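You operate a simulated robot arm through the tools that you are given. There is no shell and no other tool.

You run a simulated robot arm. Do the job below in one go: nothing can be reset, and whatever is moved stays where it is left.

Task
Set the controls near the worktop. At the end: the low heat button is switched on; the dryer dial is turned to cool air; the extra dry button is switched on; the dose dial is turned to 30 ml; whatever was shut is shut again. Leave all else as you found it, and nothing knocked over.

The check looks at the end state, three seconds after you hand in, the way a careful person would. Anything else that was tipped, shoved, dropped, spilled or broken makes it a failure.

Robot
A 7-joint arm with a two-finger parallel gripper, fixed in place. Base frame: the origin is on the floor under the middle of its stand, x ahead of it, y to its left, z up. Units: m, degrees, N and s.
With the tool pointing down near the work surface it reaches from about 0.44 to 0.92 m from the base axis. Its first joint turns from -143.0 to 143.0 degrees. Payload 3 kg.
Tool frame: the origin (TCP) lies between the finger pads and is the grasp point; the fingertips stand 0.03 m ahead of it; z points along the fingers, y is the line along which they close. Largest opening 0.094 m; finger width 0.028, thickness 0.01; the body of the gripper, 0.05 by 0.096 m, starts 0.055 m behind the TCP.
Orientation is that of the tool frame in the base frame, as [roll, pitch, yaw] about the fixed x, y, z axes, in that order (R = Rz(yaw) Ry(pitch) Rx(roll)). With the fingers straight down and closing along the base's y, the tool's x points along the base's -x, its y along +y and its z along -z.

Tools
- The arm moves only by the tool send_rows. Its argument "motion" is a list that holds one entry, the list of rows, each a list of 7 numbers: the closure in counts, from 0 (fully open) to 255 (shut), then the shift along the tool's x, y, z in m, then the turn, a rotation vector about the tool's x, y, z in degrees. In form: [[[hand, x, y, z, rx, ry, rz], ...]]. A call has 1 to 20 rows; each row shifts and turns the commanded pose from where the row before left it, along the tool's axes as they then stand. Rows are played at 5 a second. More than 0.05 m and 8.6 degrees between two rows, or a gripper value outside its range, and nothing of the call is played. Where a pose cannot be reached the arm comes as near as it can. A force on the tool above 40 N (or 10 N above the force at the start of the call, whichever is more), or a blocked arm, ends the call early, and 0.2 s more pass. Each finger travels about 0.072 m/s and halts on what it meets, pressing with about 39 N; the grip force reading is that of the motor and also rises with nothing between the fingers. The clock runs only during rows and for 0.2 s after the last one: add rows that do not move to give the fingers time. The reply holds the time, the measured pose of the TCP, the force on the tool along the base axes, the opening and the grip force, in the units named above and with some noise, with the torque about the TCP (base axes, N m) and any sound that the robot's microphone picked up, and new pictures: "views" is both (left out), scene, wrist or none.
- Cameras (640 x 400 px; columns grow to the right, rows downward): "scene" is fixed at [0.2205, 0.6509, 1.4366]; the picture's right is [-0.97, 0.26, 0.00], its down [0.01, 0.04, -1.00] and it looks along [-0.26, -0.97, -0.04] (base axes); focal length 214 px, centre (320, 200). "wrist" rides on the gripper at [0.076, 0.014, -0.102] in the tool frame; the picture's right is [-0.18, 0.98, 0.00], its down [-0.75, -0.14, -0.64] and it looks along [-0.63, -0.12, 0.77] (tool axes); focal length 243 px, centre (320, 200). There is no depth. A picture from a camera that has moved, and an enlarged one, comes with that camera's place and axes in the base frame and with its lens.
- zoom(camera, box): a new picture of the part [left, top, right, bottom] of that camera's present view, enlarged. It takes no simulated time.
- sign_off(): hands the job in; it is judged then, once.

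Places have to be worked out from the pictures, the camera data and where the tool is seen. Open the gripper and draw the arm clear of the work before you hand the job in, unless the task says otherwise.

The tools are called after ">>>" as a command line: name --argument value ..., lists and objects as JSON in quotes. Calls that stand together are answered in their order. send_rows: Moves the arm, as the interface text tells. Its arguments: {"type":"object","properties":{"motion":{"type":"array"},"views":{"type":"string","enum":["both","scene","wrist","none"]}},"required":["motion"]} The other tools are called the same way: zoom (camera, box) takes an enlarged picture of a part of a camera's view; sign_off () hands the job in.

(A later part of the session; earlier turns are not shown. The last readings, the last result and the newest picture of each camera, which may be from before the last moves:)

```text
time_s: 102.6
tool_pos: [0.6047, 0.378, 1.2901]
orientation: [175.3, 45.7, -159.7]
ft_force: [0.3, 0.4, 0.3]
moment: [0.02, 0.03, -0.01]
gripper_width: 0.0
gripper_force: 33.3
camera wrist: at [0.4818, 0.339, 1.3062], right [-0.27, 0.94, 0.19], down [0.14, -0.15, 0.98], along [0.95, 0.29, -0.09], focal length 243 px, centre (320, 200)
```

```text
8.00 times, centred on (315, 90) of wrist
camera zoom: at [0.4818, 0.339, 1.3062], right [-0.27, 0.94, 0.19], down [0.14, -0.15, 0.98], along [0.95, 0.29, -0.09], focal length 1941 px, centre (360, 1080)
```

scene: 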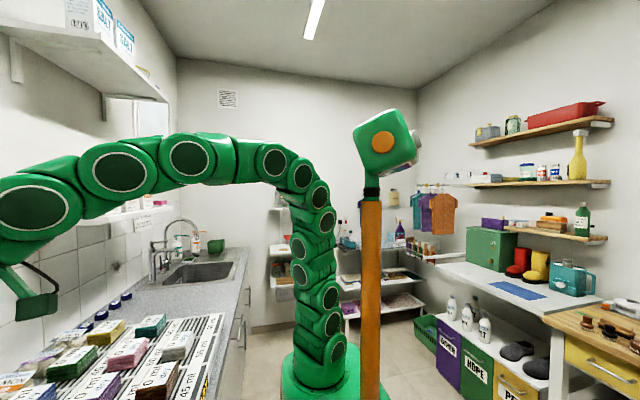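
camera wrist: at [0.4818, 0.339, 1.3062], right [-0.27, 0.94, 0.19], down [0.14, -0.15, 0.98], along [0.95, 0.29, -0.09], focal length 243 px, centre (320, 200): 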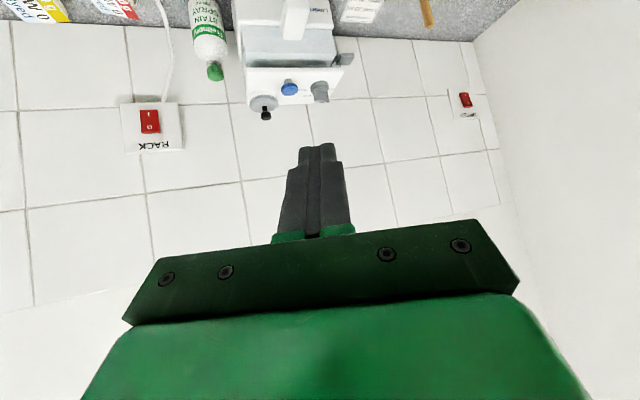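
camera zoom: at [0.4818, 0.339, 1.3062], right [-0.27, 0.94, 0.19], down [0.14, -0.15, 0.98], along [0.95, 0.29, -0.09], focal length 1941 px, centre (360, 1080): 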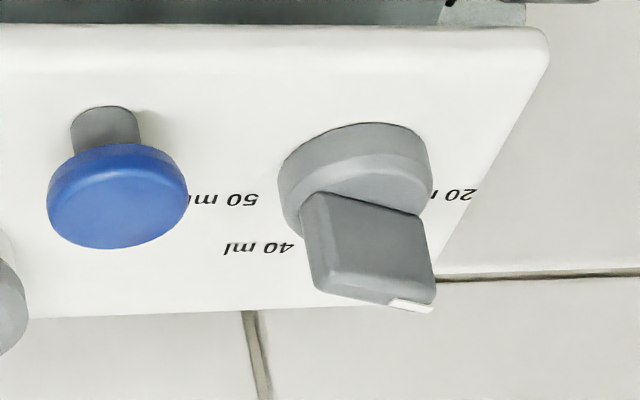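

With all views combined, the dial centre is about (0.863, 0.494), the bar azimuth ≈77°, and the 30 ml mark is at ≈23°. The fingers are closed. I'll square the roll, trim the heading to ~23° and advance partway toward the dial.

>>> send_rows --motion '[[[255, 0, 0, 0.03, 2.4, -0.2, -2.4], [255, -0.005, 0.002, 0.035, 0, 0, 0], [255, -0.005, 0.002, 0.035, 0, 0, 0], [255, 0, 0, 0.035, 0, 0, 0], [255, 0, 0, 0, 0, 0, 0]]]' --views "wrist"

```text
time_s: 103.8
tool_pos: [0.6978, 0.424, 1.2037]
orientation: [-179.7, 46.1, -156.3]
ft_force: [0.2, -0.2, -0.3]
moment: [0.01, 0.01, 0.05]
gripper_width: 0.0
gripper_force: 33.1
camera wrist: at [0.5752, 0.3865, 1.2189], right [-0.28, 0.95, 0.13], down [0.11, -0.1, 0.99], along [0.95, 0.29, -0.08], focal length 243 px, centre (320, 200)
```

wrist: 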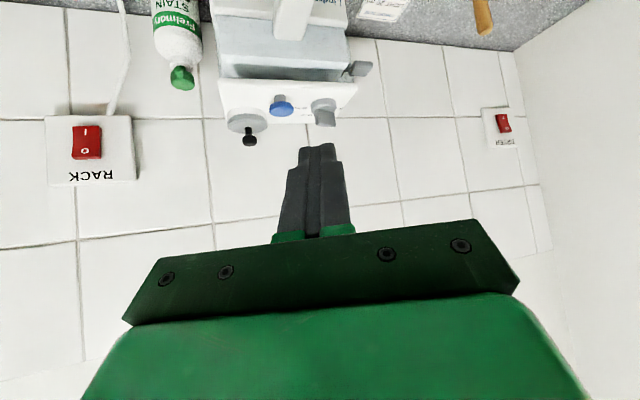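

Roll is now level and the heading is 23.7°. I'll zoom for a nearer measurement of the dial.

>>> zoom --camera "wrist" --box '[270, 75, 370, 140]'

```text
6.15 times, centred on (320, 108) of wrist
camera zoom: at [0.5752, 0.3865, 1.2189], right [-0.28, 0.95, 0.13], down [0.11, -0.1, 0.99], along [0.95, 0.29, -0.08], focal length 1493 px, centre (320, 769)
```

zoom: 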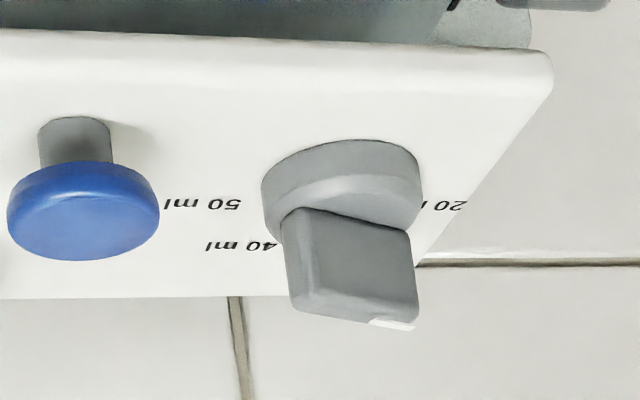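

The dial centre refines to about (0.866, 0.4955), with the bar top near z≈1.10. I'll move to roughly 6 cm short of the bar's left half, then flatten the tool tilt to 62° in small steps.

>>> send_rows --motion '[[[255, -0.0028, 0.0042, 0.0283, 0, 0, 0], [255, -0.0028, 0.0042, 0.0283, 0, 0, 0], [255, -0.0028, 0.0042, 0.0283, 0, 0, 0], [255, -0.0028, 0.0042, 0.0283, 0, 0, 0], [255, 0, 0, 0, 0, -4, 0], [255, 0, 0, 0, 0, -4, 0], [255, 0, 0, 0, 0, 0, 0]]]' --views "wrist"

```text
time_s: 105.4
tool_pos: [0.7744, 0.4738, 1.1337]
orientation: [-179.7, 54.1, -156.3]
ft_force: [-0.4, -0.9, -0.2]
moment: [-0.01, 0.01, 0.0]
gripper_width: 0.0
gripper_force: 32.9
camera wrist: at [0.6495, 0.4361, 1.1307], right [-0.29, 0.94, 0.15], down [-0.02, -0.16, 0.99], along [0.96, 0.29, 0.06], focal length 243 px, centre (320, 200)
```

wrist: 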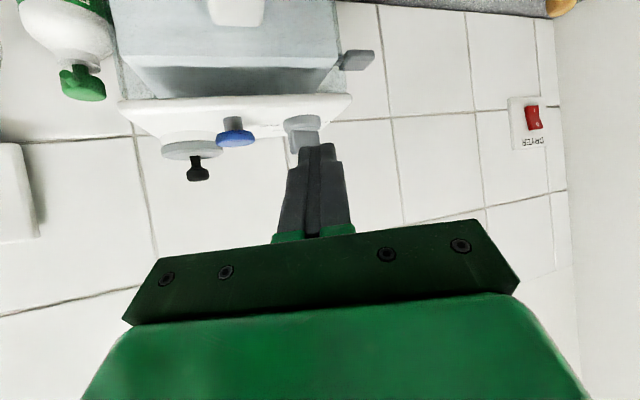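

Pose is as commanded. Another 8° of tilt, then I'll zoom on the tip and dial.

>>> send_rows --motion '[[[255, 0, 0, 0, 0, -4, 0], [255, 0, 0, 0, 0, -4, 0], [255, 0, 0, 0, 0, 0, 0]]]' --views "wrist"

>>> zoom --camera "wrist" --box '[260, 90, 380, 190]'

```text
time_s: 106.2
tool_pos: [0.7723, 0.4732, 1.1337]
orientation: [-179.6, 62.1, -156.2]
ft_force: [0.1, 0.5, -0.1]
moment: [0.03, 0.0, 0.01]
gripper_width: 0.0
gripper_force: 32.9
camera wrist: at [0.6503, 0.4364, 1.1126], right [-0.31, 0.94, 0.16], down [-0.14, -0.21, 0.97], along [0.94, 0.28, 0.2], focal length 243 px, centre (320, 200)
```

wrist: 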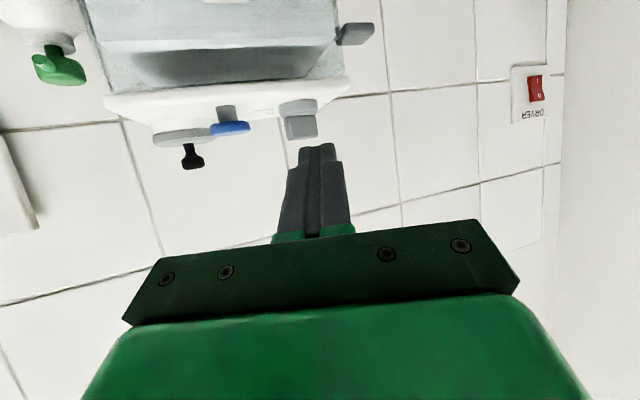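

```text
4.00 times, centred on (320, 140) of wrist
camera zoom: at [0.6503, 0.4364, 1.1126], right [-0.31, 0.94, 0.16], down [-0.14, -0.21, 0.97], along [0.94, 0.28, 0.2], focal length 970 px, centre (320, 440)
```

zoom: 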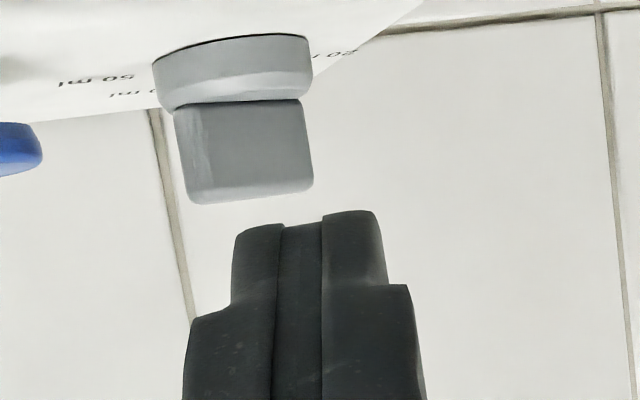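

The tip is lined up 17 mm left of the dial axis as intended, and the bar spans z 1.080–1.1005. I'll advance along the tool axis to about 2 cm short of contact.

>>> send_rows --motion '[[[255, 0, 0.0016, 0.015, 0, 0, 0], [255, 0.0005, 0, 0.015, 0, 0, 0], [255, 0.0005, 0, 0.015, 0, 0, 0], [255, 0, 0, 0, 0, 0, 0]]]' --views "wrist"

>>> zoom --camera "wrist" --box '[260, 90, 380, 190]'

```text
time_s: 107.2
tool_pos: [0.8086, 0.4913, 1.112]
orientation: [-179.7, 62.1, -156.1]
ft_force: [0.4, -0.8, -0.5]
moment: [0.01, -0.02, 0.0]
gripper_width: 0.0003
gripper_force: 32.8
camera wrist: at [0.6861, 0.4533, 1.0912], right [-0.31, 0.94, 0.16], down [-0.14, -0.21, 0.97], along [0.94, 0.28, 0.2], focal length 243 px, centre (320, 200)
```

wrist: 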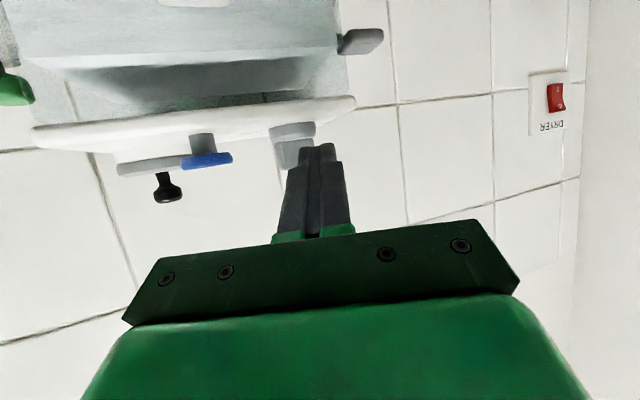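

```text
4.00 times, centred on (320, 140) of wrist
camera zoom: at [0.6861, 0.4533, 1.0912], right [-0.31, 0.94, 0.16], down [-0.14, -0.21, 0.97], along [0.94, 0.28, 0.2], focal length 970 px, centre (320, 440)
```

zoom: 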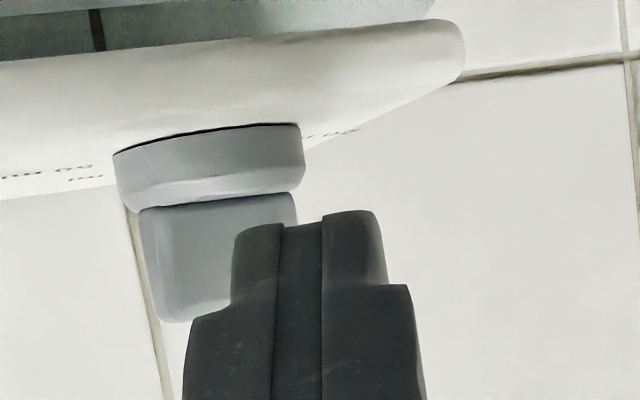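

The tip is about 2 cm from the bar. I'll continue level, keeping it above the disc, and make contact in 2 mm steps.

>>> send_rows --motion '[[[255, -0.0023, 0, 0.0087, 0, 0, 0], [255, -0.0023, 0, 0.0087, 0, 0, 0], [255, -0.0009, 0, 0.0018, 0, 0, 0], [255, -0.0009, 0, 0.0018, 0, 0, 0], [255, 0, 0, 0, 0, 0, 0]]]' --views "wrist"

>>> zoom --camera "wrist" --box '[240, 90, 380, 190]'

```text
time_s: 108.4
tool_pos: [0.8282, 0.5007, 1.1061]
orientation: [-179.5, 62.2, -156.1]
ft_force: [-6.8, 1.4, -1.0]
moment: [0.0, 0.12, 0.03]
gripper_width: 0.0
gripper_force: 33.2
camera wrist: at [0.7053, 0.4628, 1.0864], right [-0.31, 0.94, 0.16], down [-0.14, -0.21, 0.97], along [0.94, 0.28, 0.2], focal length 243 px, centre (320, 200)
```

wrist: 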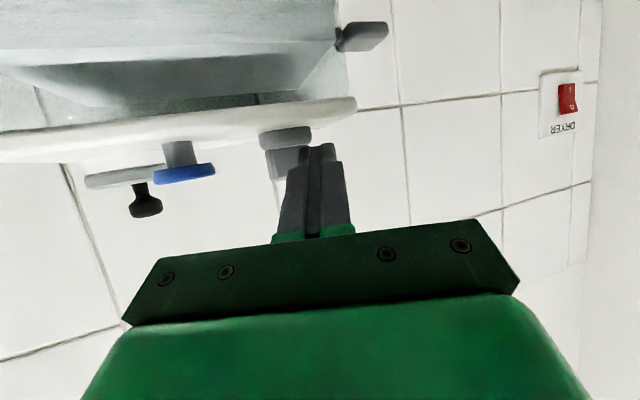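

```text
4.00 times, centred on (310, 140) of wrist
camera zoom: at [0.7053, 0.4628, 1.0864], right [-0.31, 0.94, 0.16], down [-0.14, -0.21, 0.97], along [0.94, 0.28, 0.2], focal length 970 px, centre (360, 440)
```

zoom: 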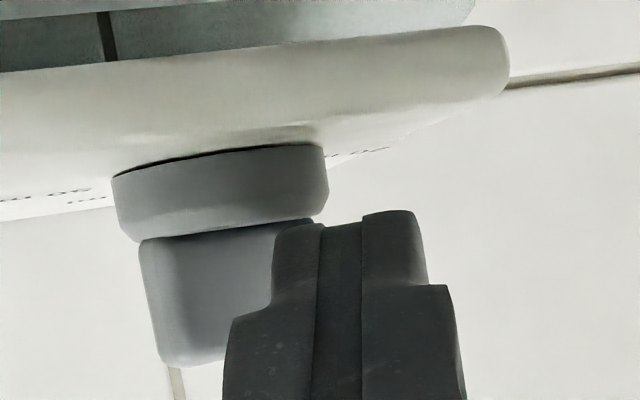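

Contact at about 7 N. I'll push on in 1 mm steps and watch whether the dial turns or the force climbs.

>>> send_rows --motion '[[[255, -0.00047, 0, 0.00088, 0, 0, 0], [255, -0.00047, 0, 0.00088, 0, 0, 0], [255, 0, 0, 0, 0, 0, 0]]]' --views "wrist"

>>> zoom --camera "wrist" --box '[240, 90, 380, 190]'

```text
time_s: 109.2
tool_pos: [0.8287, 0.5017, 1.1067]
orientation: [-179.5, 62.1, -156.0]
ft_force: [-18.6, 11.2, -0.5]
moment: [0.28, 0.51, 0.27]
gripper_width: 0.0
gripper_force: 33.1
camera wrist: at [0.7065, 0.4646, 1.0864], right [-0.32, 0.94, 0.16], down [-0.14, -0.21, 0.97], along [0.94, 0.28, 0.2], focal length 243 px, centre (320, 200)
```

wrist: 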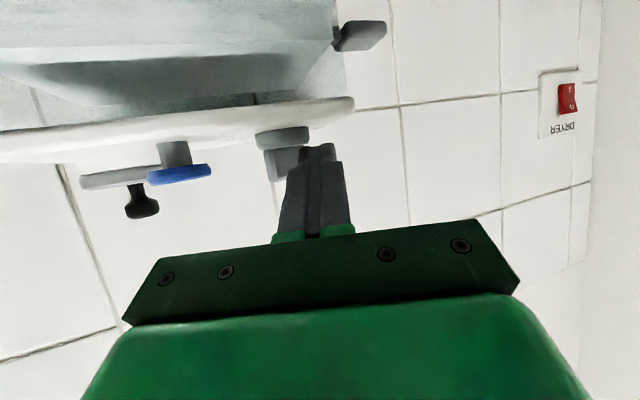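

```text
4.00 times, centred on (310, 140) of wrist
camera zoom: at [0.7065, 0.4646, 1.0864], right [-0.32, 0.94, 0.16], down [-0.14, -0.21, 0.97], along [0.94, 0.28, 0.2], focal length 970 px, centre (360, 440)
```

zoom: 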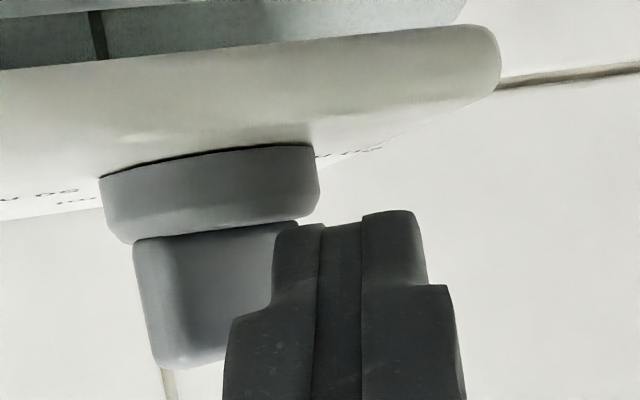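

The force direction points radially from the disc rim, so the fingertip's lower edge is pressing on the disc and not the bar. I'll back off 3 mm, raise 6 mm and push on the bar only.

>>> send_rows --motion '[[[255, 0.0014, 0, -0.00265, 0, 0, 0], [255, -0.0053, 0, -0.0028, 0, 0, 0], [255, 0, -0.001, 0, 0, 0, 0], [255, 0, 0, 0, 0, 0, 0]]]' --views "wrist"

>>> zoom --camera "wrist" --box '[240, 90, 380, 190]'

```text
time_s: 110.2
tool_pos: [0.8297, 0.4978, 1.1127]
orientation: [-179.7, 62.1, -156.2]
ft_force: [0.2, -0.1, 0.9]
moment: [-0.02, -0.02, 0.02]
gripper_width: 0.0
gripper_force: 33.2
camera wrist: at [0.7051, 0.4606, 1.0925], right [-0.31, 0.94, 0.16], down [-0.14, -0.21, 0.97], along [0.94, 0.28, 0.2], focal length 243 px, centre (320, 200)
```

wrist: 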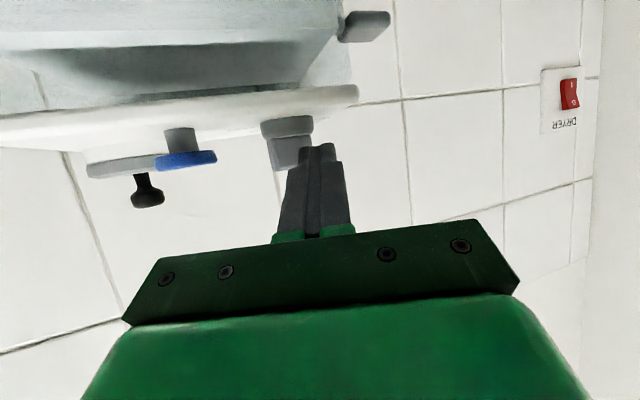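

```text
4.00 times, centred on (310, 140) of wrist
camera zoom: at [0.7051, 0.4606, 1.0925], right [-0.31, 0.94, 0.16], down [-0.14, -0.21, 0.97], along [0.94, 0.28, 0.2], focal length 970 px, centre (360, 440)
```

zoom: 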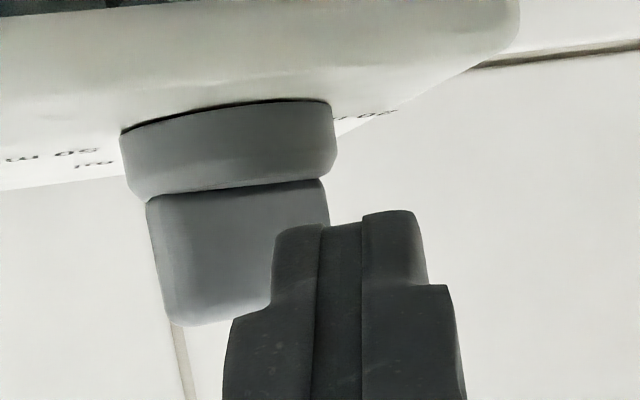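

Clear of contact now, with the tip edge above the disc. I'll shift 2 mm left and push forward in 1.5 mm steps.

>>> send_rows --motion '[[[255, 0, 0.002, 0, 0, 0, 0], [255, -0.0007, 0, 0.0013, 0, 0, 0], [255, -0.0007, 0, 0.0013, 0, 0, 0], [255, -0.0007, 0, 0.0013, 0, 0, 0], [255, 0, 0, 0, 0, 0, 0]]]' --views "wrist"

>>> zoom --camera "wrist" --box '[240, 90, 380, 190]'

```text
time_s: 111.4
tool_pos: [0.8322, 0.5008, 1.1123]
orientation: [-179.6, 62.0, -156.1]
ft_force: [0.4, 0.3, -0.6]
moment: [0.03, -0.01, 0.02]
gripper_width: 0.0
gripper_force: 33.3
camera wrist: at [0.7093, 0.4641, 1.0919], right [-0.31, 0.94, 0.16], down [-0.14, -0.21, 0.97], along [0.94, 0.28, 0.2], focal length 243 px, centre (320, 200)
```

wrist: 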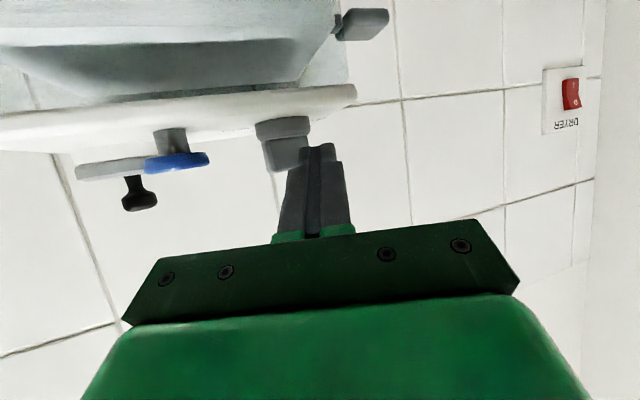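

```text
4.00 times, centred on (310, 140) of wrist
camera zoom: at [0.7093, 0.4641, 1.0919], right [-0.31, 0.94, 0.16], down [-0.14, -0.21, 0.97], along [0.94, 0.28, 0.2], focal length 970 px, centre (360, 440)
```

zoom: 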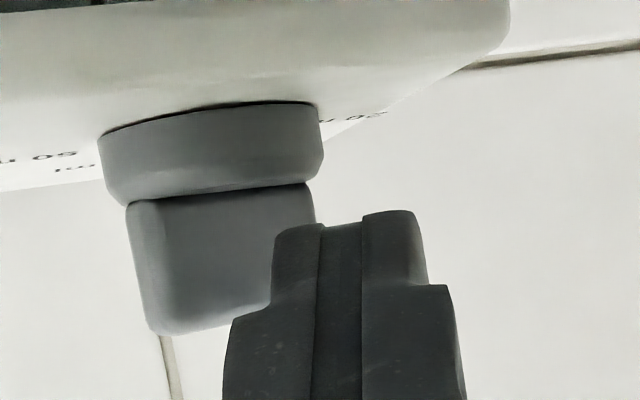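

No contact yet, so I'll keep going in 1.5 mm steps.

>>> send_rows --motion '[[[255, -0.0007, 0, 0.0013, 0, 0, 0], [255, -0.0007, 0, 0.0013, 0, 0, 0], [255, -0.0007, 0, 0.0013, 0, 0, 0], [255, 0, 0, 0, 0, 0, 0]]]' --views "wrist"

>>> zoom --camera "wrist" --box '[240, 90, 380, 190]'

```text
time_s: 112.4
tool_pos: [0.8352, 0.5036, 1.1124]
orientation: [-179.6, 62.0, -156.1]
ft_force: [-0.6, -0.1, 1.0]
moment: [-0.04, -0.03, -0.02]
gripper_width: 0.0001
gripper_force: 33.5
camera wrist: at [0.713, 0.4663, 1.0918], right [-0.31, 0.94, 0.16], down [-0.14, -0.21, 0.97], along [0.94, 0.28, 0.2], focal length 243 px, centre (320, 200)
```

wrist: 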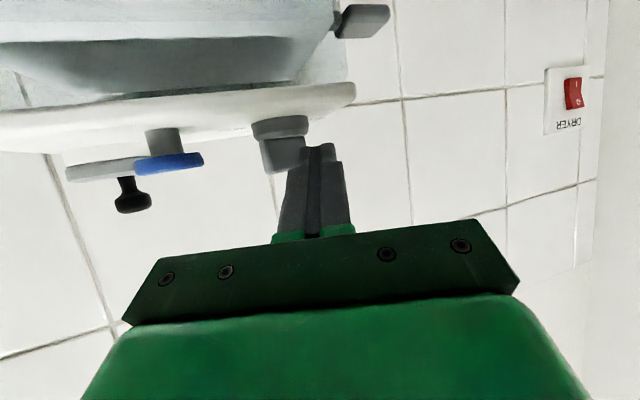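

```text
4.00 times, centred on (310, 140) of wrist
camera zoom: at [0.713, 0.4663, 1.0918], right [-0.31, 0.94, 0.16], down [-0.14, -0.21, 0.97], along [0.94, 0.28, 0.2], focal length 970 px, centre (360, 440)
```

zoom: 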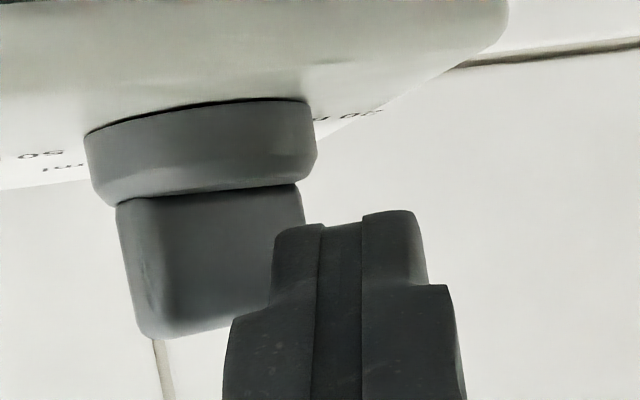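

Just about at contact. I'll shift 3 mm right for a better bite on the bar and keep pushing gently.

>>> send_rows --motion '[[[255, 0, -0.003, 0, 0, 0, 0], [255, -0.0005, 0, 0.0009, 0, 0, 0], [255, -0.0005, 0, 0.0009, 0, 0, 0], [255, 0, 0, 0, 0, 0, 0]]]' --views "wrist"

>>> zoom --camera "wrist" --box '[240, 90, 380, 190]'

```text
time_s: 113.4
tool_pos: [0.8382, 0.501, 1.1131]
orientation: [-179.5, 62.0, -156.1]
ft_force: [0.1, 0.4, 0.7]
moment: [0.02, 0.02, -0.01]
gripper_width: 0.0001
gripper_force: 33.0
camera wrist: at [0.7156, 0.4645, 1.0918], right [-0.31, 0.94, 0.16], down [-0.14, -0.21, 0.97], along [0.94, 0.28, 0.2], focal length 243 px, centre (320, 200)
```

wrist: 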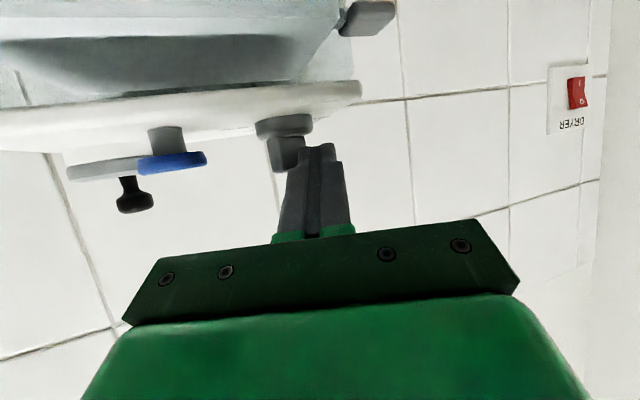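

```text
4.00 times, centred on (310, 140) of wrist
camera zoom: at [0.7156, 0.4645, 1.0918], right [-0.31, 0.94, 0.16], down [-0.14, -0.21, 0.97], along [0.94, 0.28, 0.2], focal length 970 px, centre (360, 440)
```

zoom: 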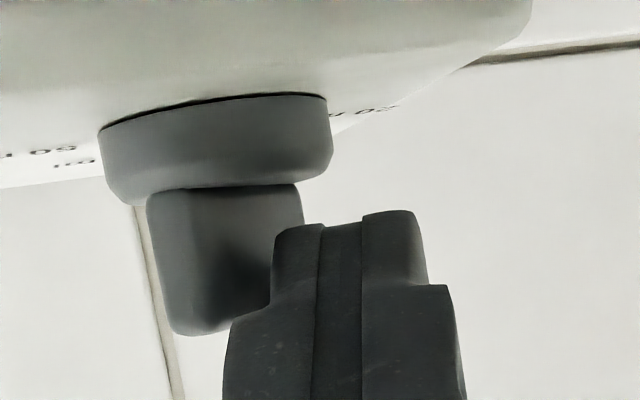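

The bar is turning easily now, by about 18°, with no side load. I'll continue pushing 4 mm in small steps.

>>> send_rows --motion '[[[255, -0.0006, 0, 0.0012, 0, 0, 0], [255, -0.0006, 0, 0.0012, 0, 0, 0], [255, -0.0006, 0, 0.0012, 0, 0, 0], [255, 0, 0, 0, 0, 0, 0]]]' --views "wrist"

>>> zoom --camera "wrist" --box '[240, 90, 380, 190]'

```text
time_s: 114.4
tool_pos: [0.8416, 0.5031, 1.113]
orientation: [-179.6, 62.0, -156.1]
ft_force: [0.3, 0.3, 0.2]
moment: [-0.04, 0.02, 0.01]
gripper_width: 0.0
gripper_force: 33.1
camera wrist: at [0.7196, 0.4665, 1.0919], right [-0.31, 0.94, 0.16], down [-0.14, -0.21, 0.97], along [0.94, 0.28, 0.2], focal length 243 px, centre (320, 200)
```

wrist: 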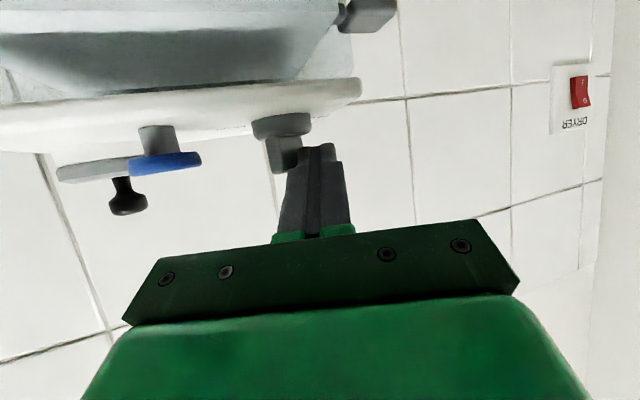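

```text
4.00 times, centred on (310, 140) of wrist
camera zoom: at [0.7196, 0.4665, 1.0919], right [-0.31, 0.94, 0.16], down [-0.14, -0.21, 0.97], along [0.94, 0.28, 0.2], focal length 970 px, centre (360, 440)
```

zoom: 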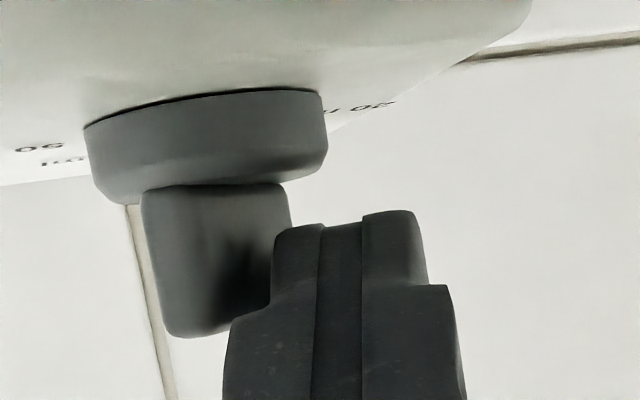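

The bar continues to turn. Another 3–4 mm.

>>> send_rows --motion '[[[255, -0.0006, 0, 0.0012, 0, 0, 0], [255, -0.0006, 0, 0.0012, 0, 0, 0], [255, -0.0006, 0, 0.0012, 0, 0, 0], [255, 0, 0, 0, 0, 0, 0]]]' --views "wrist"

>>> zoom --camera "wrist" --box '[240, 90, 380, 190]'

```text
time_s: 115.4
tool_pos: [0.8458, 0.5058, 1.1123]
orientation: [-179.6, 62.1, -156.3]
ft_force: [0.2, -0.5, 0.1]
moment: [0.0, 0.01, 0.03]
gripper_width: 0.0
gripper_force: 32.6
camera wrist: at [0.723, 0.4681, 1.0922], right [-0.31, 0.94, 0.16], down [-0.14, -0.21, 0.97], along [0.94, 0.28, 0.2], focal length 243 px, centre (320, 200)
```

wrist: 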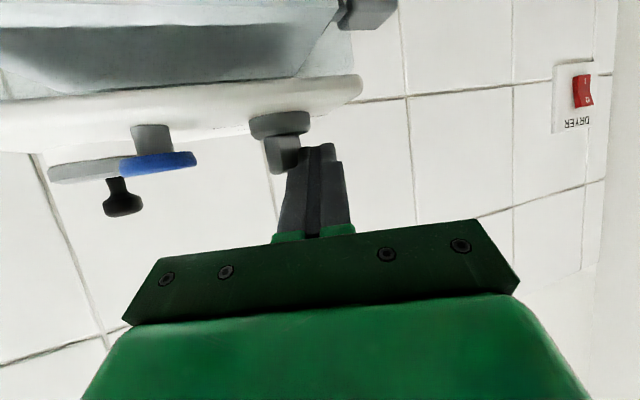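

```text
4.00 times, centred on (310, 140) of wrist
camera zoom: at [0.723, 0.4681, 1.0922], right [-0.31, 0.94, 0.16], down [-0.14, -0.21, 0.97], along [0.94, 0.28, 0.2], focal length 970 px, centre (360, 440)
```

zoom: 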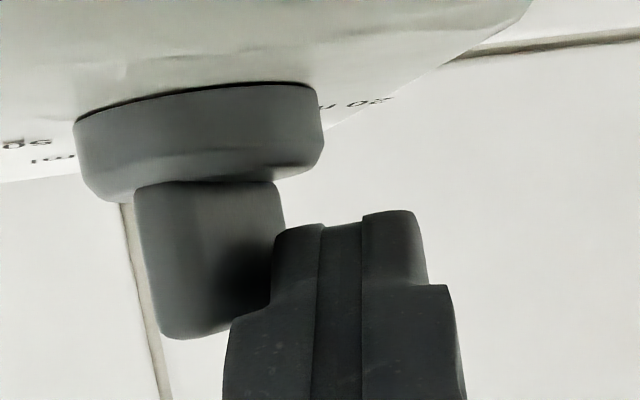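

The turn seems to have levelled off as the tip slides past the bar end. I'll back off and tilt up to look at the pointer from above.

>>> send_rows --motion '[[[255, -0.002, 0.001, -0.01, 0, 0, 0], [255, -0.005, 0, -0.03, 0, 0, 0], [255, -0.01, 0, -0.03, 0, 0, 0], [255, 0, -0.015, -0.03, 0, 5, 0], [255, 0, 0, -0.03, 0, 5, 0], [255, 0, 0, -0.02, 0, 6, 0], [255, 0, 0, 0, 0, 0, 0]]]' --views "wrist"

>>> zoom --camera "wrist" --box '[270, 75, 370, 140]'

```text
time_s: 117.0
tool_pos: [0.7407, 0.4437, 1.2039]
orientation: [-179.8, 46.0, -156.2]
ft_force: [0.2, 1.1, 0.5]
moment: [0.01, -0.01, -0.02]
gripper_width: 0.0
gripper_force: 33.3
camera wrist: at [0.6171, 0.4066, 1.2186], right [-0.28, 0.95, 0.13], down [0.11, -0.1, 0.99], along [0.95, 0.29, -0.08], focal length 243 px, centre (320, 200)
```

wrist: 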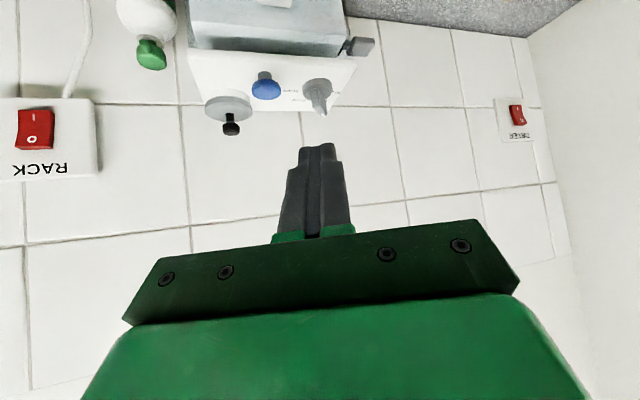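

```text
6.15 times, centred on (320, 108) of wrist
camera zoom: at [0.6171, 0.4066, 1.2186], right [-0.28, 0.95, 0.13], down [0.11, -0.1, 0.99], along [0.95, 0.29, -0.08], focal length 1493 px, centre (320, 769)
```

zoom: 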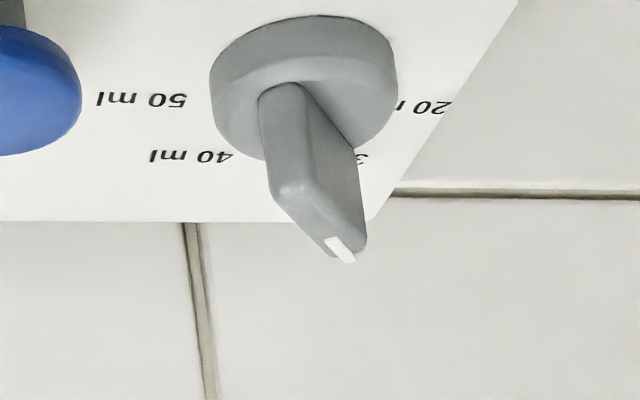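

Now the pointer is at about 30–33° azimuth, close to the 30 ml mark at ≈24°, so it needs roughly 8° more. I'll return beside the bar's far end with 2 mm extra clearance and nudge it sideways to the right.

>>> send_rows --motion '[[[255, 0, 0, 0, 0, -6, 0], [255, 0, 0, 0.02, 0, -5, 0], [255, 0, 0, 0.03, 0, -5, 0], [255, 0, 0.016, 0.03, 0, 0, 0], [255, 0.01, 0, 0.03, 0, 0, 0], [255, 0.005, 0, 0.03, 0, 0, 0], [255, 0.002, 0, 0.01, 0, 0, 0], [255, 0, 0, 0, 0, 0, 0]]]' --views "wrist"

>>> zoom --camera "wrist" --box '[240, 90, 380, 190]'

```text
time_s: 118.8
tool_pos: [0.8459, 0.5063, 1.1119]
orientation: [-179.6, 62.1, -156.2]
ft_force: [0.5, -0.5, 0.1]
moment: [-0.01, -0.03, 0.01]
gripper_width: 0.0
gripper_force: 32.4
camera wrist: at [0.7237, 0.4704, 1.0913], right [-0.31, 0.94, 0.16], down [-0.14, -0.21, 0.97], along [0.94, 0.28, 0.2], focal length 243 px, centre (320, 200)
```

wrist: 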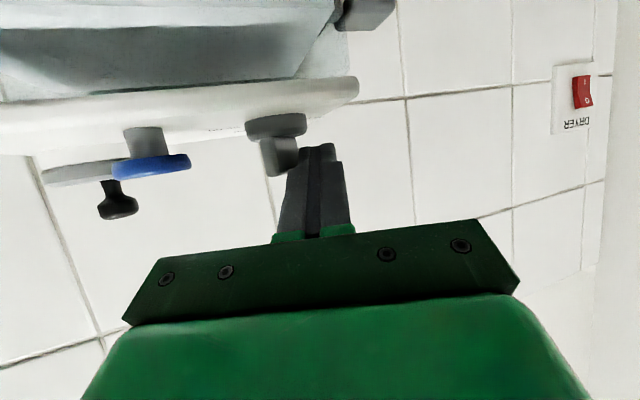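

```text
4.00 times, centred on (310, 140) of wrist
camera zoom: at [0.7237, 0.4704, 1.0913], right [-0.31, 0.94, 0.16], down [-0.14, -0.21, 0.97], along [0.94, 0.28, 0.2], focal length 970 px, centre (360, 440)
```

zoom: 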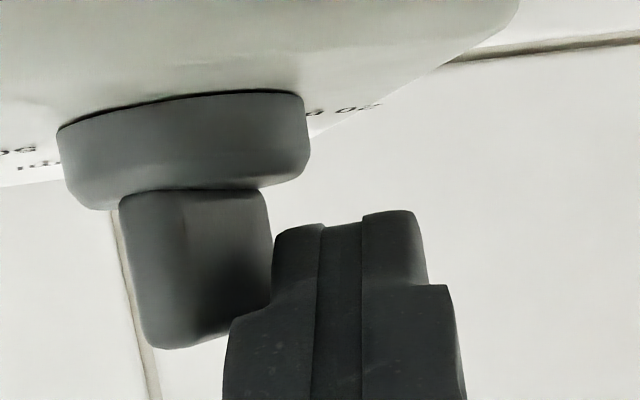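

The bar's far-left edge is right beside the finger. I'll nudge right by 2 mm and look again.

>>> send_rows --motion '[[[255, 0, -0.001, 0, 0, 0, 0], [255, 0, -0.001, 0, 0, 0, 0], [255, 0, 0, 0, 0, 0, 0]]]' --views "wrist"

>>> zoom --camera "wrist" --box '[240, 90, 380, 190]'

```text
time_s: 119.6
tool_pos: [0.8466, 0.5045, 1.1124]
orientation: [-179.7, 62.0, -156.3]
ft_force: [0.1, 0.4, 0.0]
moment: [0.01, 0.0, 0.03]
gripper_width: 0.0
gripper_force: 33.1
camera wrist: at [0.7239, 0.4683, 1.0913], right [-0.31, 0.94, 0.16], down [-0.14, -0.21, 0.97], along [0.94, 0.28, 0.2], focal length 243 px, centre (320, 200)
```

wrist: 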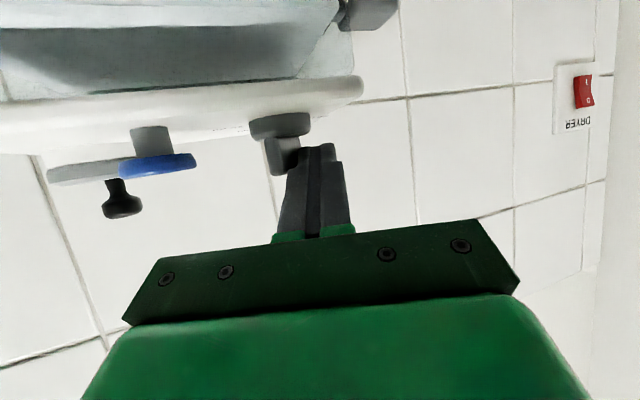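

```text
4.00 times, centred on (310, 140) of wrist
camera zoom: at [0.7239, 0.4683, 1.0913], right [-0.31, 0.94, 0.16], down [-0.14, -0.21, 0.97], along [0.94, 0.28, 0.2], focal length 970 px, centre (360, 440)
```

zoom: 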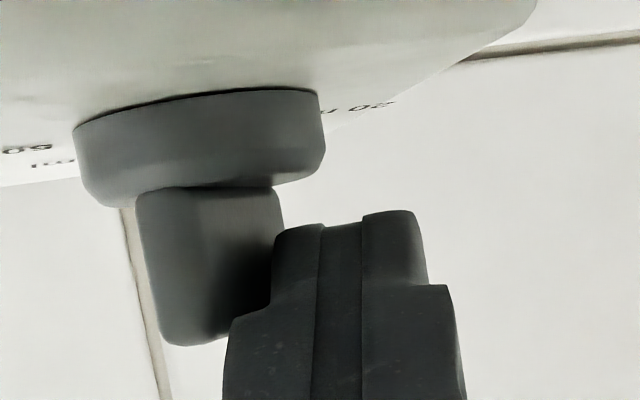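

Barely any rotation yet. I'll nudge 2 mm more to the right.

>>> send_rows --motion '[[[255, 0, -0.001, 0, 0, 0, 0], [255, 0, -0.001, 0, 0, 0, 0], [255, 0, 0, 0, 0, 0, 0]]]' --views "wrist"

>>> zoom --camera "wrist" --box '[240, 90, 380, 190]'

```text
time_s: 120.4
tool_pos: [0.8481, 0.5032, 1.112]
orientation: [-179.5, 61.9, -155.9]
ft_force: [-3.6, 5.1, 0.5]
moment: [0.03, 0.01, 0.07]
gripper_width: 0.0003
gripper_force: 32.9
camera wrist: at [0.7242, 0.4666, 1.0916], right [-0.31, 0.94, 0.16], down [-0.14, -0.21, 0.97], along [0.94, 0.28, 0.2], focal length 243 px, centre (320, 200)
```

wrist: 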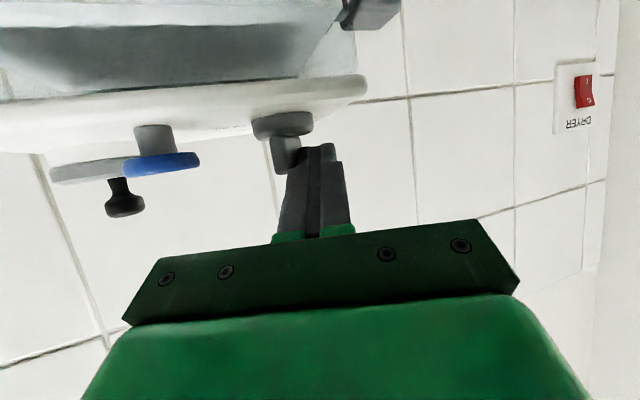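

```text
4.00 times, centred on (310, 140) of wrist
camera zoom: at [0.7242, 0.4666, 1.0916], right [-0.31, 0.94, 0.16], down [-0.14, -0.21, 0.97], along [0.94, 0.28, 0.2], focal length 970 px, centre (360, 440)
```

zoom: 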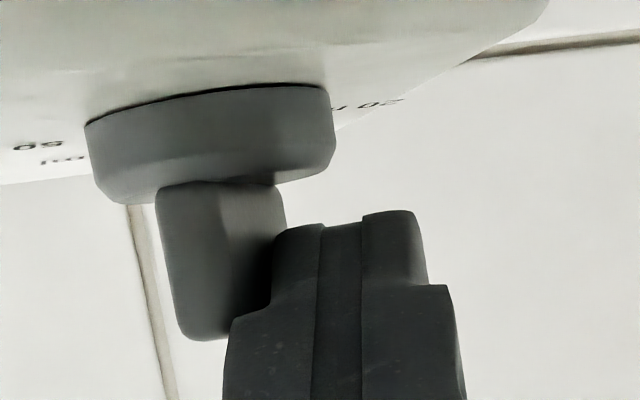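

The bar turned about 5° more with a light 6 N contact. One more millimetre, then I'll back off to check from above.

>>> send_rows --motion '[[[255, 0, -0.0006, 0, 0, 0, 0], [255, 0, -0.0006, 0, 0, 0, 0], [255, 0, 0, 0, 0, 0, 0]]]' --views "wrist"

>>> zoom --camera "wrist" --box '[240, 90, 380, 190]'

```text
time_s: 121.2
tool_pos: [0.8482, 0.5027, 1.1112]
orientation: [-179.7, 62.0, -156.1]
ft_force: [-1.7, 2.3, -3.6]
moment: [0.09, 0.06, -0.03]
gripper_width: 0.0
gripper_force: 32.8
camera wrist: at [0.7245, 0.4646, 1.0915], right [-0.31, 0.94, 0.16], down [-0.14, -0.21, 0.97], along [0.94, 0.28, 0.2], focal length 243 px, centre (320, 200)
```

wrist: 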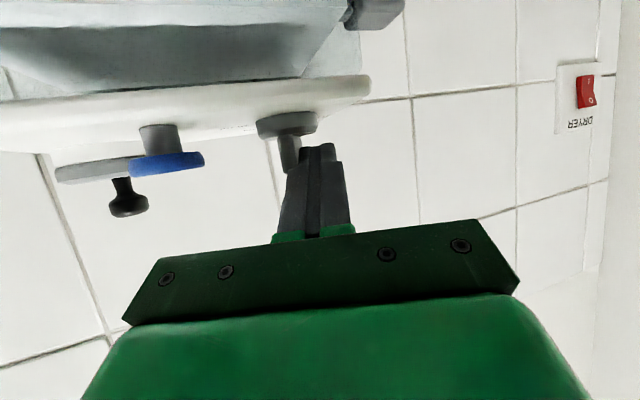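

```text
4.00 times, centred on (310, 140) of wrist
camera zoom: at [0.7245, 0.4646, 1.0915], right [-0.31, 0.94, 0.16], down [-0.14, -0.21, 0.97], along [0.94, 0.28, 0.2], focal length 970 px, centre (360, 440)
```

zoom: 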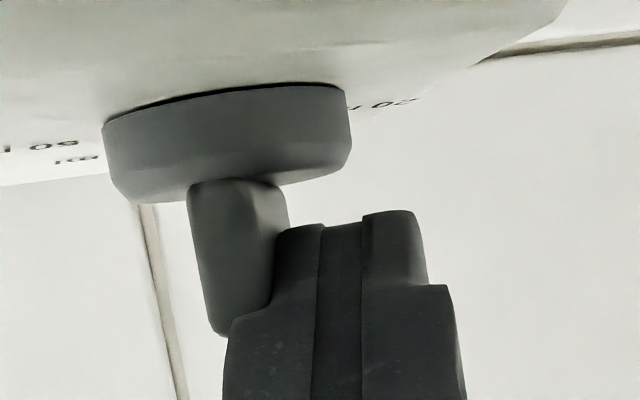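

The bar rotated noticeably more, possibly snapping into a detent. I'll back off, first moving slightly left, and check the pointer from above.

>>> send_rows --motion '[[[255, -0.002, 0.003, 0, 0, 0, 0], [255, -0.002, 0.001, -0.01, 0, 0, 0], [255, -0.005, 0, -0.03, 0, 0, 0], [255, -0.01, 0, -0.03, 0, 0, 0], [255, 0, -0.015, -0.03, 0, 5, 0], [255, 0, 0, -0.03, 0, 5, 0], [255, 0, 0, -0.02, 0, 6, 0], [255, 0, 0, 0, 0, 0, 0]]]' --views "wrist"

>>> zoom --camera "wrist" --box '[270, 75, 370, 140]'

```text
time_s: 123.0
tool_pos: [0.7404, 0.4447, 1.2056]
orientation: [-179.6, 46.1, -156.2]
ft_force: [-0.2, 0.5, -0.6]
moment: [-0.01, 0.0, 0.0]
gripper_width: 0.0
gripper_force: 32.9
camera wrist: at [0.6173, 0.407, 1.2204], right [-0.28, 0.95, 0.13], down [0.11, -0.1, 0.99], along [0.95, 0.29, -0.08], focal length 243 px, centre (320, 200)
```

wrist: 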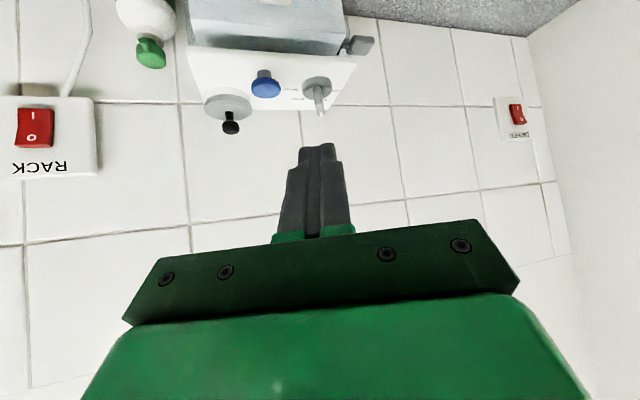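

```text
6.15 times, centred on (320, 108) of wrist
camera zoom: at [0.6173, 0.407, 1.2204], right [-0.28, 0.95, 0.13], down [0.11, -0.1, 0.99], along [0.95, 0.29, -0.08], focal length 1493 px, centre (320, 769)
```

zoom: 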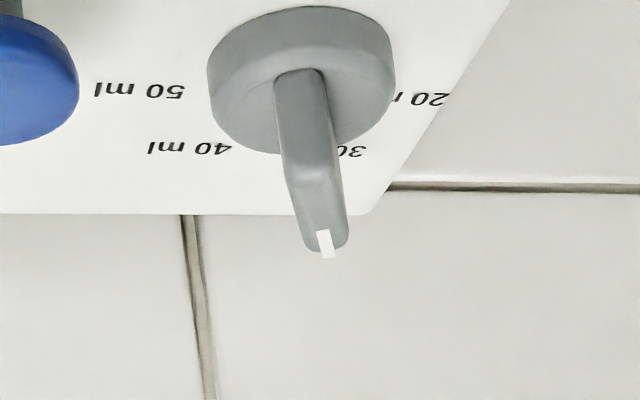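

The pointer is now at about 22°, right on the 30 ml mark, and the dispenser labels are in the same place as before (within 1 mm). I'll withdraw the arm along the path it came.

>>> send_rows --motion '[[[255, 0.011, -0.0016, -0.0418, 0, 0, 0], [255, 0.011, -0.0016, -0.0418, 0, 0, 0], [200, 0.011, -0.0016, -0.0418, 0, 0, 0], [150, 0.011, -0.0016, -0.0418, 0, 0, 0], [100, 0, 0, 0, 3.96, 0, 3.81], [100, 0, 0, 0, 3.96, 0, 3.81], [100, 0, 0, 0, 3.96, 0, 3.81], [100, 0, 0, 0, 3.96, 0, 3.81], [100, 0, 0, 0, 0, 0, 0]]]'

>>> zoom --camera "wrist" --box '[340, 30, 430, 110]'

```text
time_s: 125.0
tool_pos: [0.6049, 0.3787, 1.2888]
orientation: [-179.8, 46.1, -178.3]
ft_force: [0.2, 0.1, 0.3]
moment: [0.02, 0.0, -0.01]
gripper_width: 0.0573
gripper_force: 0.0
camera wrist: at [0.4769, 0.3889, 1.3038], right [0.1, 0.99, 0.13], down [0.06, -0.14, 0.99], along [0.99, -0.09, -0.08], focal length 243 px, centre (320, 200)
```

scene: 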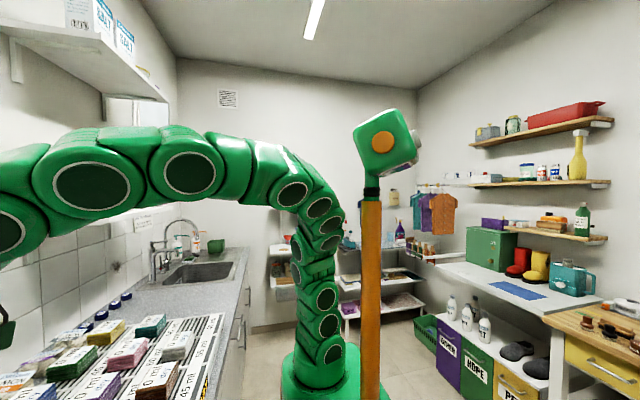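
wrist: 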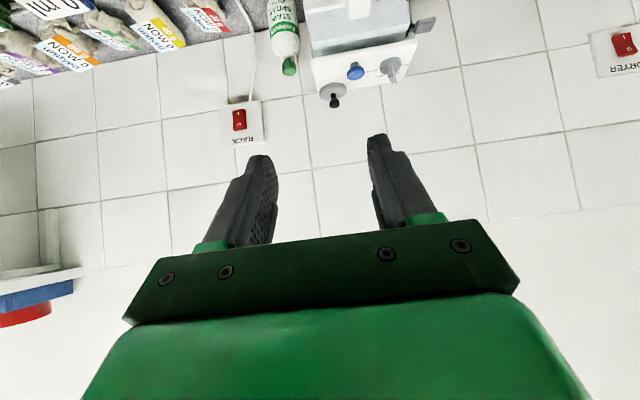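

```text
5.00 times, centred on (385, 70) of wrist
camera zoom: at [0.4769, 0.3889, 1.3038], right [0.1, 0.99, 0.13], down [0.06, -0.14, 0.99], along [0.99, -0.09, -0.08], focal length 1213 px, centre (-5, 850)
```

zoom: 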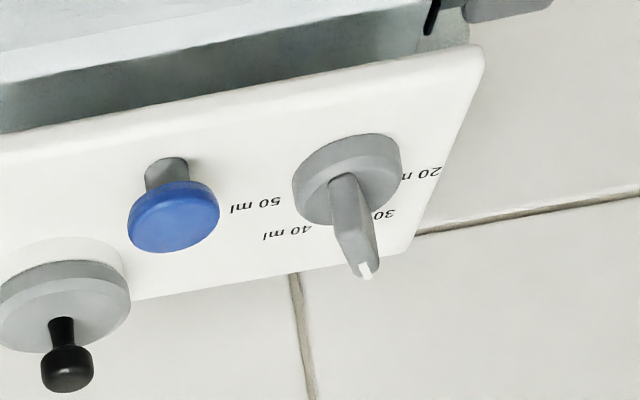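

I'll zoom tighter to confirm the pointer against the labels from this second angle.

>>> zoom --camera "wrist" --box '[375, 50, 415, 90]'

```text
10.00 times, centred on (395, 70) of wrist
camera zoom: at [0.4769, 0.3889, 1.3038], right [0.1, 0.99, 0.13], down [0.06, -0.14, 0.99], along [0.99, -0.09, -0.08], focal length 2426 px, centre (-430, 1500)
```

zoom: 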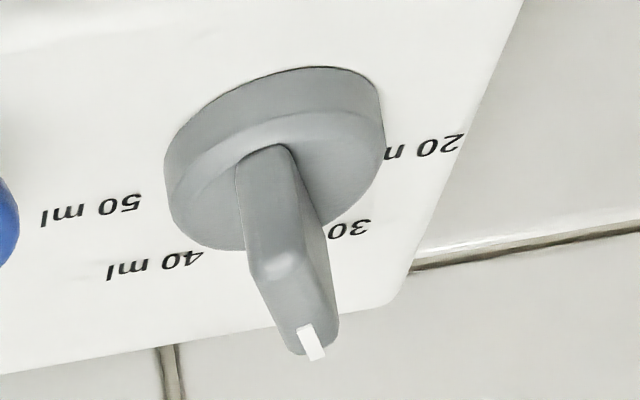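

Both views agree: the pointer is at ≈21–22° and the 30 ml label at ≈24°, so the dial is on 30 ml. I'll withdraw over the worktop toward the start area and take a final look at the dryer.

>>> send_rows --motion '[[[60, 0.025, 0.0099, -0.0277, 0, 0, 0], [60, 0.025, 0.0099, -0.0277, 0, 0, 0], [60, 0.025, 0.0099, -0.0277, 0, 0, 0], [60, 0.025, 0.0099, -0.0277, 0, 0, 0], [60, 0.025, 0.0099, -0.0277, 0, 0, 0], [60, 0.025, 0.0099, -0.0277, 0, 0, 0], [60, 0.025, 0.0099, -0.0277, 0, 0, 0], [60, 0.025, 0.0099, -0.0277, 0, 0, 0], [60, 0, 0, 0, 0, 6, 0], [60, 0, 0, 0, 0, 6, 0], [60, 0, 0, 0, 0, 6, 0], [60, 0, 0, 0, 0, 6, 0], [60, 0, 0, 0, 0, 0, 0]]]'

```text
time_s: 126.9
tool_pos: [0.3718, 0.4857, 1.1645]
orientation: [178.5, 19.3, 179.7]
ft_force: [-1.0, -0.2, -0.2]
moment: [-0.05, 0.0, -0.03]
gripper_width: 0.0721
gripper_force: 0.0
stopped in row 9: the arm was blocked; the commanded pose is now the measured one
camera wrist: at [0.2643, 0.4976, 1.2359], right [0.17, 0.98, 0.08], down [0.5, -0.16, 0.85], along [0.85, -0.1, -0.52], focal length 243 px, centre (320, 200)
```

scene: 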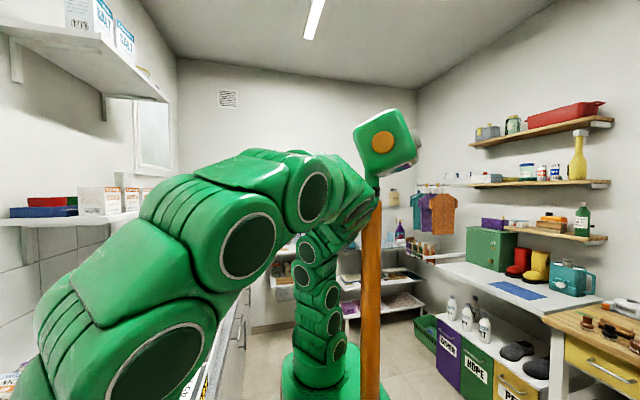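
wrist: 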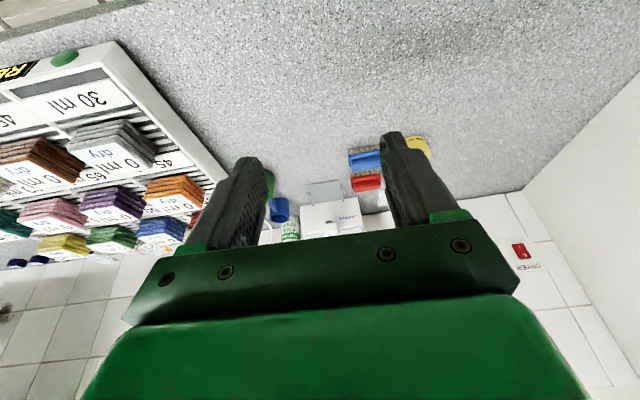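

The arm reported blocked again with the hand in mid-air; it looks like its own elbow meeting the fixed mast when folded. I'll swing toward +y along positions that worked earlier, in short steps.

>>> send_rows --motion '[[[60, 0.0198, 0.025, -0.014, 0, 0, 0], [60, 0.0198, 0.025, -0.014, 0, 0, 0], [60, 0.0198, 0.025, -0.014, 0, 0, 0], [60, 0, 0, 0, 0, 0, 0]]]'

```text
time_s: 127.9
tool_pos: [0.2997, 0.5603, 1.19]
orientation: [178.5, 19.5, 179.9]
ft_force: [-0.3, -0.4, 0.7]
moment: [0.0, 0.01, 0.0]
gripper_width: 0.0719
gripper_force: 0.1
camera wrist: at [0.1922, 0.5723, 1.2607], right [0.17, 0.98, 0.09], down [0.5, -0.16, 0.85], along [0.85, -0.1, -0.51], focal length 243 px, centre (320, 200)
```

scene: 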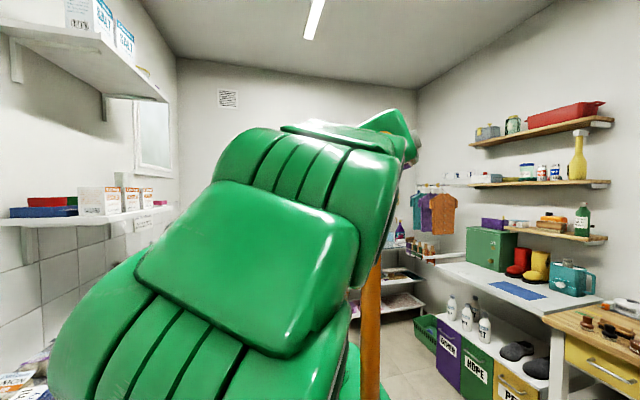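
wrist: 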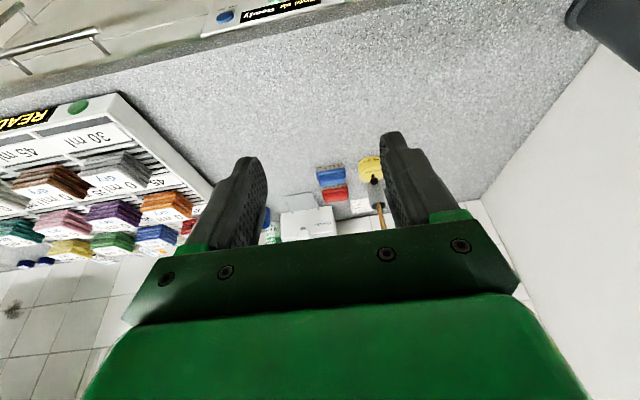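

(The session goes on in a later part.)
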